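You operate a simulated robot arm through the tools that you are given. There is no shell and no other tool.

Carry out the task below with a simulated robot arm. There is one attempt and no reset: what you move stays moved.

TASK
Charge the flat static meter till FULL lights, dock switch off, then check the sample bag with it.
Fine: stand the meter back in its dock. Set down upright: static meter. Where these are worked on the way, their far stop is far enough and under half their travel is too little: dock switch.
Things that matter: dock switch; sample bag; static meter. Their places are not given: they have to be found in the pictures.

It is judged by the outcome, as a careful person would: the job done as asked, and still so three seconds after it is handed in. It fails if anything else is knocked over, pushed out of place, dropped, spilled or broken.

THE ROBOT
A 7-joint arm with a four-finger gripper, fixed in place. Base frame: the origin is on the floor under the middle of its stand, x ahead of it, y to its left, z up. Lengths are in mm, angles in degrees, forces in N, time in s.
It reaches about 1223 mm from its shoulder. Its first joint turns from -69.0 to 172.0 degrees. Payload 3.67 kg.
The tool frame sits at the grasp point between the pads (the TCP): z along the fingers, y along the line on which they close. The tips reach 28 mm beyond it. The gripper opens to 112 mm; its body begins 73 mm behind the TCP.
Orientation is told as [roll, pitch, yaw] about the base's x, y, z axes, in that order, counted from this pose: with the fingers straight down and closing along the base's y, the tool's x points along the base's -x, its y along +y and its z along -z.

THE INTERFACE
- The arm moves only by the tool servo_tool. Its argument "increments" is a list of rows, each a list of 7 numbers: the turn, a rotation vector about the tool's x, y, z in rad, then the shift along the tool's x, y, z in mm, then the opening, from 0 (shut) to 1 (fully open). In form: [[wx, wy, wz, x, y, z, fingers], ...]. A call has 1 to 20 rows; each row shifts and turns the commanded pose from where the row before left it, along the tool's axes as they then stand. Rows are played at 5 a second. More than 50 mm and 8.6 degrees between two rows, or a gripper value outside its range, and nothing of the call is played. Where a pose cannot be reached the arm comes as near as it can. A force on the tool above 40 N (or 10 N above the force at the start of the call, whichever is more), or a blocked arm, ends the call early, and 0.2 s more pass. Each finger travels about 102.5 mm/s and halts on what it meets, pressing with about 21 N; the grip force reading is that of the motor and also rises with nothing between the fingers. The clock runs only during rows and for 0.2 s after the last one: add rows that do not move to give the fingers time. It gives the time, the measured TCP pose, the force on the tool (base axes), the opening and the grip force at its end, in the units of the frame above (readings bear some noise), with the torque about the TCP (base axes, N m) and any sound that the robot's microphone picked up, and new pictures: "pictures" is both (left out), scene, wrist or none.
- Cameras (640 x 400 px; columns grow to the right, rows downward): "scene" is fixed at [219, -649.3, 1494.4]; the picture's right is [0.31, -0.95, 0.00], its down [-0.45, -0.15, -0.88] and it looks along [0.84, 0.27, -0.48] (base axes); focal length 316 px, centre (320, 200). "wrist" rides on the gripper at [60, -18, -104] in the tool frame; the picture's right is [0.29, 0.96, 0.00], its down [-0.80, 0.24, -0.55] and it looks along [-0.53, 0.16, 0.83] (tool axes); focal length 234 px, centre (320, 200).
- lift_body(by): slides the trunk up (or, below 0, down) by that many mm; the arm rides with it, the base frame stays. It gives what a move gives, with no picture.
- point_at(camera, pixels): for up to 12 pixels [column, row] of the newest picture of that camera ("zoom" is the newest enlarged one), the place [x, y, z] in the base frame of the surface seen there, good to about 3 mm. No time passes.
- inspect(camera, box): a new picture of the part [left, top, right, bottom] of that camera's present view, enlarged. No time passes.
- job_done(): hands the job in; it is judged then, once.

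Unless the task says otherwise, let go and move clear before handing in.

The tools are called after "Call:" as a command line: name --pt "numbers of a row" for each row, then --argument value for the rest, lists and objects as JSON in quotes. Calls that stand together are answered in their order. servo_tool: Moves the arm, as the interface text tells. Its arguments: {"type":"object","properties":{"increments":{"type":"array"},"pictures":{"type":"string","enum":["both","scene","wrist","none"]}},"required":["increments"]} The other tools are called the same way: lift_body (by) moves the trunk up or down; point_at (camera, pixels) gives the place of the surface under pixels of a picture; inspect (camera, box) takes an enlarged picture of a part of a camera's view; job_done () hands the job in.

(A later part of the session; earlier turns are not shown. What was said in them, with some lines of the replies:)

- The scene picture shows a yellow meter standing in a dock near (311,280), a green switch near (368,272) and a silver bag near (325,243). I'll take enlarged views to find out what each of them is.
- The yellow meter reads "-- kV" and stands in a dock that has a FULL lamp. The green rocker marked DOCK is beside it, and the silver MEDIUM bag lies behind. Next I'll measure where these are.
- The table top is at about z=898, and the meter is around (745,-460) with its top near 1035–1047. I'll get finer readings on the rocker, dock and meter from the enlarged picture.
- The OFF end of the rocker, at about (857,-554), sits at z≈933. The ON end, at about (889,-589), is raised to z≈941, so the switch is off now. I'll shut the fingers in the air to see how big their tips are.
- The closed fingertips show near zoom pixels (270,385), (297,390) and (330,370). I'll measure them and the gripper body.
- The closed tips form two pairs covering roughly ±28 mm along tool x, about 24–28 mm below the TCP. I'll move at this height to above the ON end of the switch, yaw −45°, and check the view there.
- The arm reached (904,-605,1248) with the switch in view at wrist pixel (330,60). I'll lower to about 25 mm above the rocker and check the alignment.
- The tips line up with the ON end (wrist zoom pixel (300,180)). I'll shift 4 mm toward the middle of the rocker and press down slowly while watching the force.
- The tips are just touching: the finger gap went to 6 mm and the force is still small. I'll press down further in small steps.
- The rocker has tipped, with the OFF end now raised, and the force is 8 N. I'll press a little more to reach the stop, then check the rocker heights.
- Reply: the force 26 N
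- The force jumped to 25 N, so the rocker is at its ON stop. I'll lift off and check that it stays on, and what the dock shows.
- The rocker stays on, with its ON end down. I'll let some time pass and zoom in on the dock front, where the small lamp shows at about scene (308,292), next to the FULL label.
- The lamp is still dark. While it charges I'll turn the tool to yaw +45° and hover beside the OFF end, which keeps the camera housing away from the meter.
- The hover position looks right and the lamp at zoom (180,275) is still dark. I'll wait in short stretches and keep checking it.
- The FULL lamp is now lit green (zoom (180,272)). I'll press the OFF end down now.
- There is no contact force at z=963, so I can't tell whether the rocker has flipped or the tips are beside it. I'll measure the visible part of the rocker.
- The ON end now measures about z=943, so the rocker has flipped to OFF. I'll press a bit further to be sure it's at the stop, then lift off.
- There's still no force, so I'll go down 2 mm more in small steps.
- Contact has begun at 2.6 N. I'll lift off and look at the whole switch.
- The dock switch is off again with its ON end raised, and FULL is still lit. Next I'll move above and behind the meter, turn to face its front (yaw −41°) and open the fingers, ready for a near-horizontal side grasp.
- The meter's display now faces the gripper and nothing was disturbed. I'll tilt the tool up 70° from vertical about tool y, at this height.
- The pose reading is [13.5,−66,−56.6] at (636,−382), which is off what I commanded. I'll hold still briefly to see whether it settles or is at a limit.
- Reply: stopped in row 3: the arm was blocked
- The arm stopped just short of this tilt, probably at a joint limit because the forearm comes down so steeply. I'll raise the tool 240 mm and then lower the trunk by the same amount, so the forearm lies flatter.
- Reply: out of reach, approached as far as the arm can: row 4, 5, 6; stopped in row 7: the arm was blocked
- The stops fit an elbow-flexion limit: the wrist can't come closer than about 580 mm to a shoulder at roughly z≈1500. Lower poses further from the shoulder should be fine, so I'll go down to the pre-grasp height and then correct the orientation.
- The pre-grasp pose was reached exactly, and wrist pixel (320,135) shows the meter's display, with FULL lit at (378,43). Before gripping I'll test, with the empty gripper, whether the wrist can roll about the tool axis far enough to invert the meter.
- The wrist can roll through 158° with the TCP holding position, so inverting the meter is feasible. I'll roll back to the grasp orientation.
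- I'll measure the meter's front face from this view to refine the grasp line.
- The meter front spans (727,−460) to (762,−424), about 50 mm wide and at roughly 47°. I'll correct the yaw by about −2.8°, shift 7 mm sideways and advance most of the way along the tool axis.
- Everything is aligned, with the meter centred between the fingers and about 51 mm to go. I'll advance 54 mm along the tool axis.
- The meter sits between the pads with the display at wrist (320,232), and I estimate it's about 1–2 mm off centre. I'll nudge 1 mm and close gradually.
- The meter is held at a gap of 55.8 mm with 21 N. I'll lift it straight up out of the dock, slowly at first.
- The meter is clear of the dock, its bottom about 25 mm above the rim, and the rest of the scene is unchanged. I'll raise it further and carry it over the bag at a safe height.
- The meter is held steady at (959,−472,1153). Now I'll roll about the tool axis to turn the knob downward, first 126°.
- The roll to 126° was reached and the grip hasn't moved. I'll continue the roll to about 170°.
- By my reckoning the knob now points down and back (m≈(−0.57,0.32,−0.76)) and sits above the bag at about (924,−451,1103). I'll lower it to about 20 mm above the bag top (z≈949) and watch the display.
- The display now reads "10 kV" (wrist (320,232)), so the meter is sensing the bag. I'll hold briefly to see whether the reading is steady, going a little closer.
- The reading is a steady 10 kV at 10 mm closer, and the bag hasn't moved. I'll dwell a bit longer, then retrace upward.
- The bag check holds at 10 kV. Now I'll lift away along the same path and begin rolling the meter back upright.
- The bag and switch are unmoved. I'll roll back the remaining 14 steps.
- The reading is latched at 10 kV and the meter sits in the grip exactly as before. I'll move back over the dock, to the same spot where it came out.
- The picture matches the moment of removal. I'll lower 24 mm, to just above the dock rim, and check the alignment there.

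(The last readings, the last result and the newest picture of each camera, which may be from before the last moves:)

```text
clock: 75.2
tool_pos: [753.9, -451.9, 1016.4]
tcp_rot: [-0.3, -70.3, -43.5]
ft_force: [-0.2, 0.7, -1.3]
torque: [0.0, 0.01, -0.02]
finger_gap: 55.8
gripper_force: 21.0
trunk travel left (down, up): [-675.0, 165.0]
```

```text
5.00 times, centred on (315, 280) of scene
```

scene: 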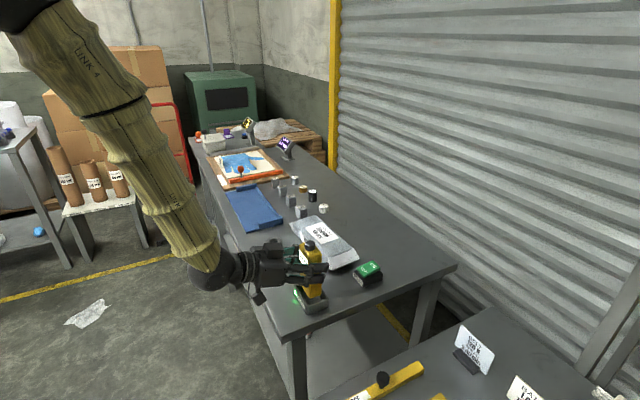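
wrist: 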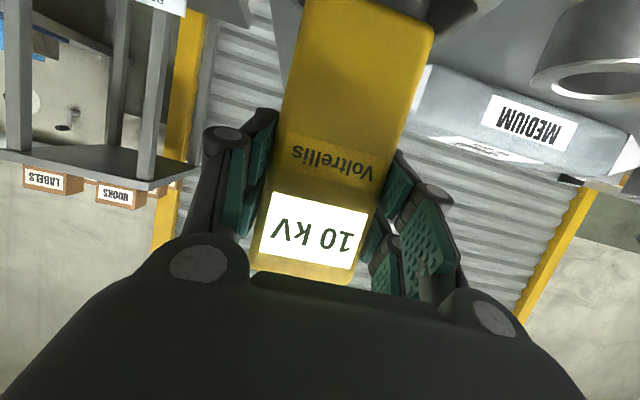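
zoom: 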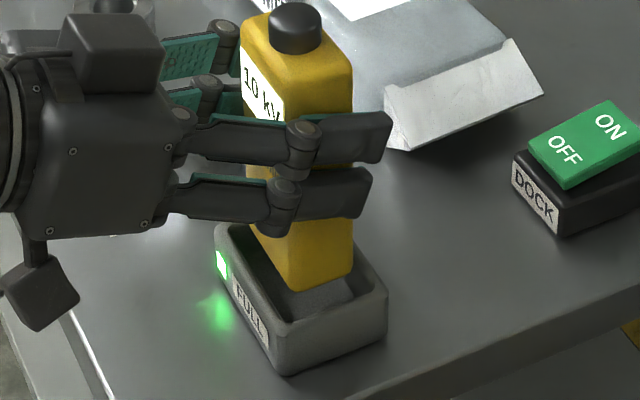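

The meter is lined up over the dock opening (zoom (300,270)). I'll lower it slowly toward its original seated height, with the force watched.

Call:
servo_tool --pt "0 0 0 4.7 0 1.7 0" --pt "0 0 0 4.7 0 1.7 0" --pt "0 0 0 4.7 0 1.7 0" --pt "0 0 0 3.8 0 1.35 0" --pt "0 0 0 2.8 0 1.0 0" --pt "0 0 0 1.9 0 0.7 0" --pt "0 0 0 0 0 0 0" --pictures "both"

Call:
inspect --camera "scene" --box '[275, 240, 355, 320]'

```text
clock: 76.8
tool_pos: [754.3, -452.6, 991.9]
tcp_rot: [-0.2, -70.3, -43.3]
ft_force: [0.2, -0.6, -0.8]
torque: [-0.01, -0.02, 0.04]
finger_gap: 55.6
gripper_force: 21.5
trunk travel left (down, up): [-675.0, 165.0]
```

scene: 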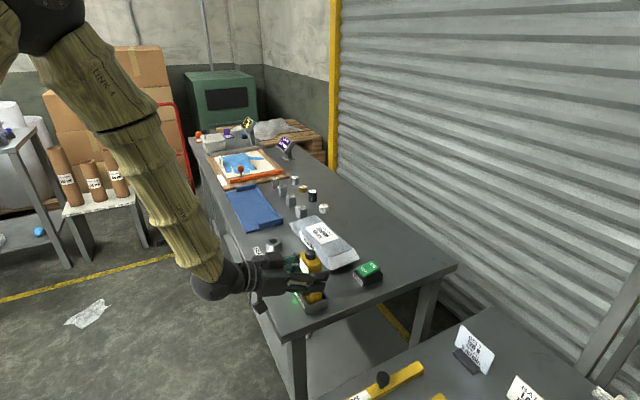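
wrist: 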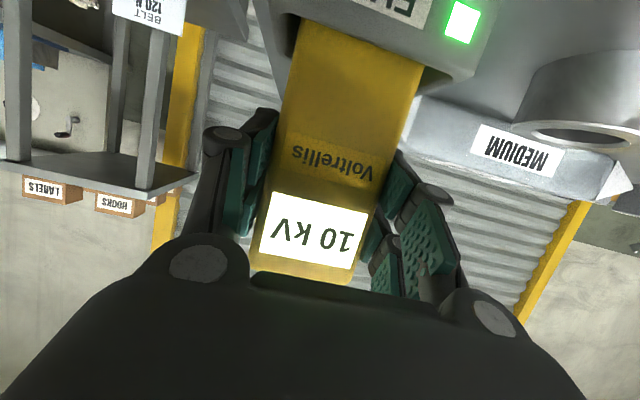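

```text
5.00 times, centred on (315, 280) of scene
```

zoom: 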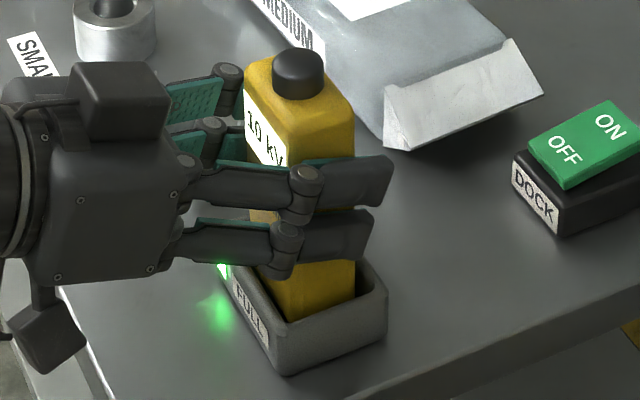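

The meter is inside the dock with about 5 mm to go; the lamp is at wrist (463,20) against (457,36) when seated. I'll lower the rest in small steps.

Call:
servo_tool --pt "0 0 0 1.4 0 0.5 0" --pt "0 0 0 1.4 0 0.5 0" --pt "0 0 0 0.95 0 0.34 0" --pt "0 0 0 0 0 0 0" --pictures "wrist"

```text
clock: 77.8
tool_pos: [754.0, -451.3, 987.0]
tcp_rot: [-0.2, -70.4, -43.5]
ft_force: [-0.3, -0.1, 0.6]
torque: [0.07, -0.04, 0.0]
finger_gap: 55.8
gripper_force: 20.8
trunk travel left (down, up): [-675.0, 165.0]
```

wrist: 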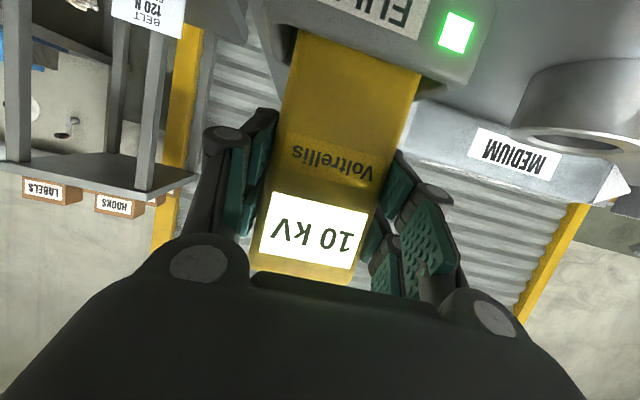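

The lamp is now at (457,33) and the vertical force has swung from about −1.3 to +0.6 N, so the meter is just touching down. One more millimetre.

Call:
servo_tool --pt "0 0 0 0.95 0 0.34 0" --pt "0 0 0 0 0 0 0" --pt "0 0 0 0 0 0 0" --pictures "both"

Call:
inspect --camera "scene" --box '[275, 240, 355, 320]'

```text
clock: 78.6
tool_pos: [754.3, -451.5, 987.9]
tcp_rot: [-0.2, -70.3, -43.5]
ft_force: [3.5, -1.5, 6.6]
torque: [0.12, -0.33, -0.09]
finger_gap: 55.6
gripper_force: 20.6
trunk travel left (down, up): [-675.0, 165.0]
```

scene: 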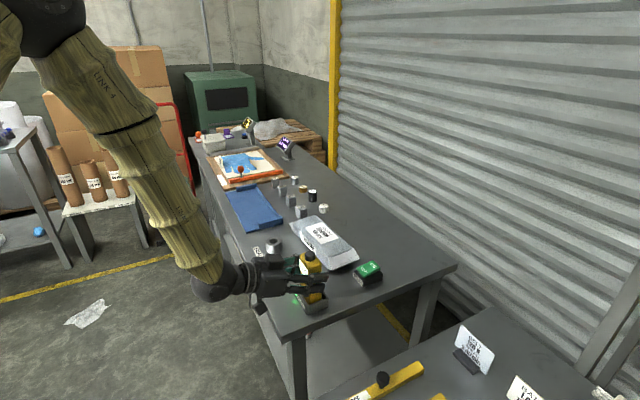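
wrist: 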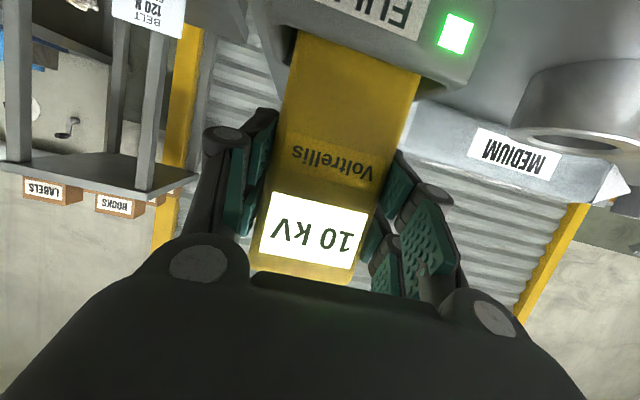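

```text
5.00 times, centred on (315, 280) of scene
```

zoom: 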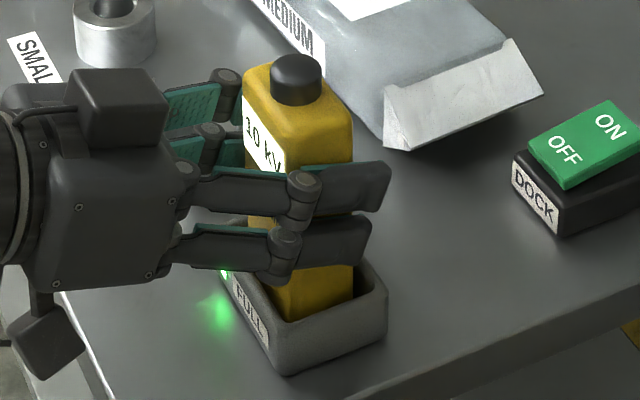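

The meter is seated, with a 6.6 N upward reaction on the dock floor. I'll open the fingers gradually.

Call:
servo_tool --pt "0 0 0 0 0 0 0.5" --pt "0 0 0 0 0 0 0.53" --pt "0 0 0 0 0 0 0.57" --pt "0 0 0 0 0 0 0.65" --pt "0 0 0 0 0 0 0.8" --pt "0 0 0 0 0 0 1" --pt "0 0 0 0 0 0 1" --pt "0 0 0 0 0 0 1" --pictures "both"

Call:
inspect --camera "scene" --box '[275, 240, 355, 320]'

```text
clock: 80.4
tool_pos: [754.8, -451.0, 987.1]
tcp_rot: [-0.1, -70.3, -43.6]
ft_force: [0.2, 0.4, 0.9]
torque: [0.0, 0.01, 0.01]
finger_gap: 112.2
gripper_force: 0.1
trunk travel left (down, up): [-675.0, 165.0]
```

scene: 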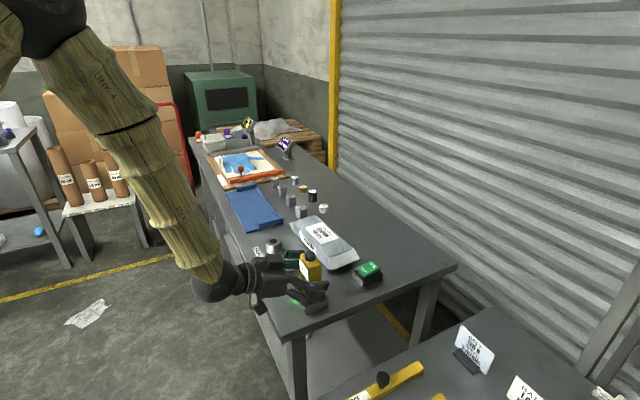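
wrist: 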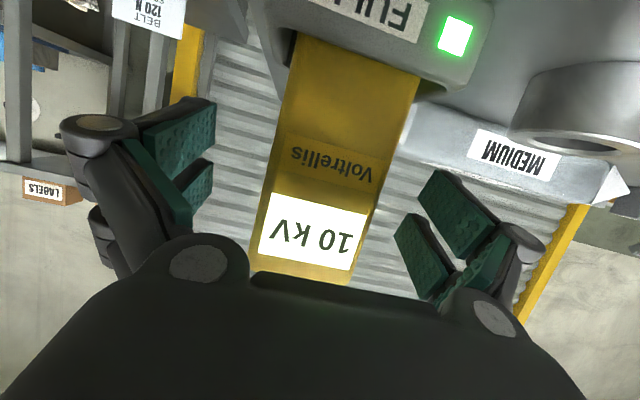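

```text
5.00 times, centred on (315, 280) of scene
```

zoom: 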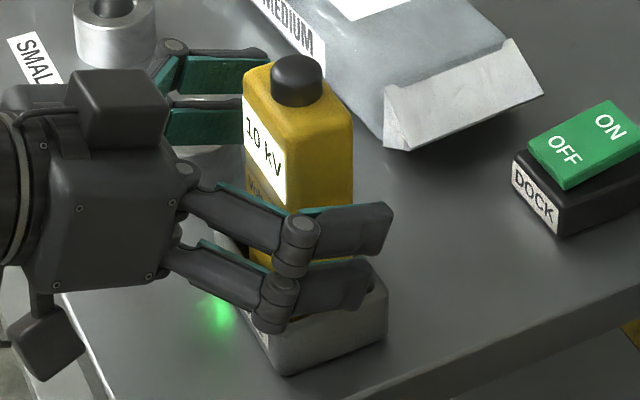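

The fingers are fully open and the meter stands by itself in the dock. I'll back straight out along the tool axis by 150 mm.

Call:
servo_tool --pt "0 0 0 0 0 -10 1" --pt "0 0 0 0 0 -15 1" --pt "0 0 0 0 0 -20 1" --pt "0 0 0 0 0 -25 1" --pt "0 0 0 0 0 -25 1" --pt "0 0 0 0 0 -25 1" --pt "0 0 0 0 0 -25 1" --pt "0 0 0 0 0 0 1" --pictures "both"

Call:
inspect --camera "scene" --box '[285, 235, 395, 320]'

Call:
inspect --camera "wrist" --box '[240, 0, 480, 180]'

```text
clock: 82.2
tool_pos: [655.7, -357.6, 1034.7]
tcp_rot: [-0.1, -70.2, -43.5]
ft_force: [0.1, -0.1, 0.0]
torque: [0.02, -0.01, -0.01]
finger_gap: 112.1
gripper_force: 0.0
trunk travel left (down, up): [-675.0, 165.0]
```

scene: 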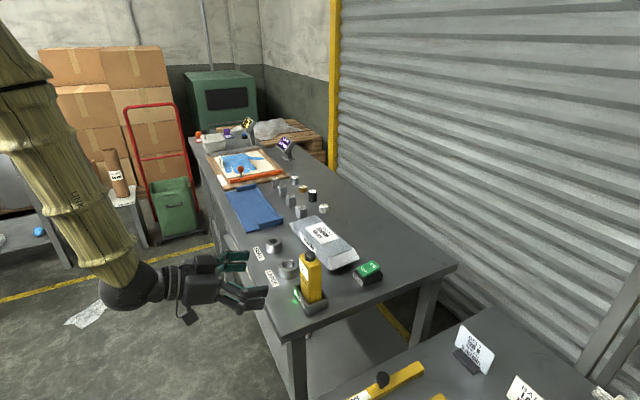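
wrist: 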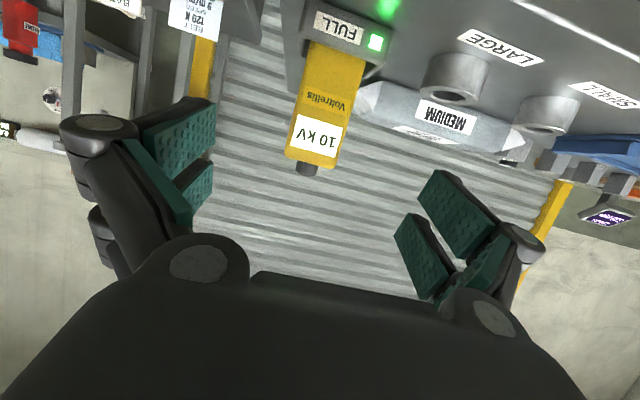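

```text
4.71 times, centred on (340, 278) of scene
```

zoom: 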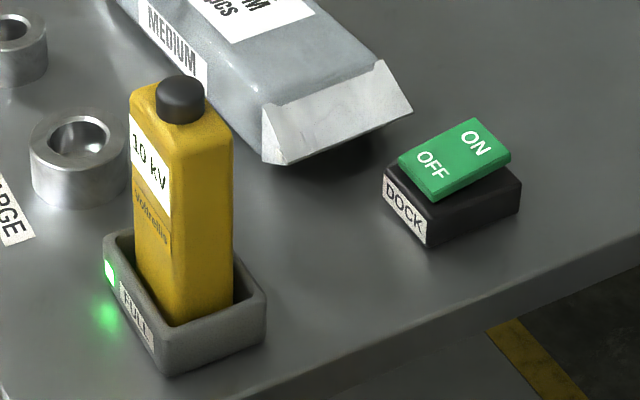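

```text
2.22 times, centred on (360, 90) of wrist
```

zoom: 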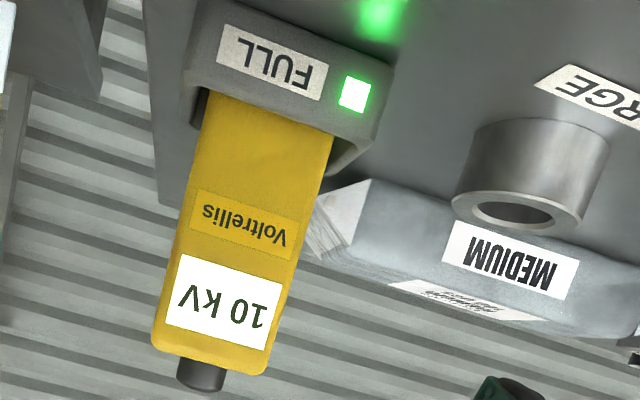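

The meter stands upright in its dock at its original place: the knob is at zoom (180,98), as at the start. It shows 10 kV with FULL lit, the switch is OFF, the bag is unmoved and the gripper is clear, so I'm handing in.

Call:
job_done

```text
The job is handed in.
```

The job is done and handed in; no verdict has come back yet.

- **Charging:** I switched the dock on, and the green FULL light came on within about 8 seconds. I then switched it off, and the rocker is back where it started.
- **Checking the bag:** I took the silver Tintvale MEDIUM bag as the sample bag; it was the only bag on the table. With the meter's black tip about 10 mm above it, the display read a steady **10 kV**. The tip never touched the bag, and the bag did not move.
- **Putting back:** The meter is standing upright in its dock, in its original position. It still shows 10 kV, and the FULL light is still on.

The gripper is open and clear of the meter, and nothing else on the table was touched.
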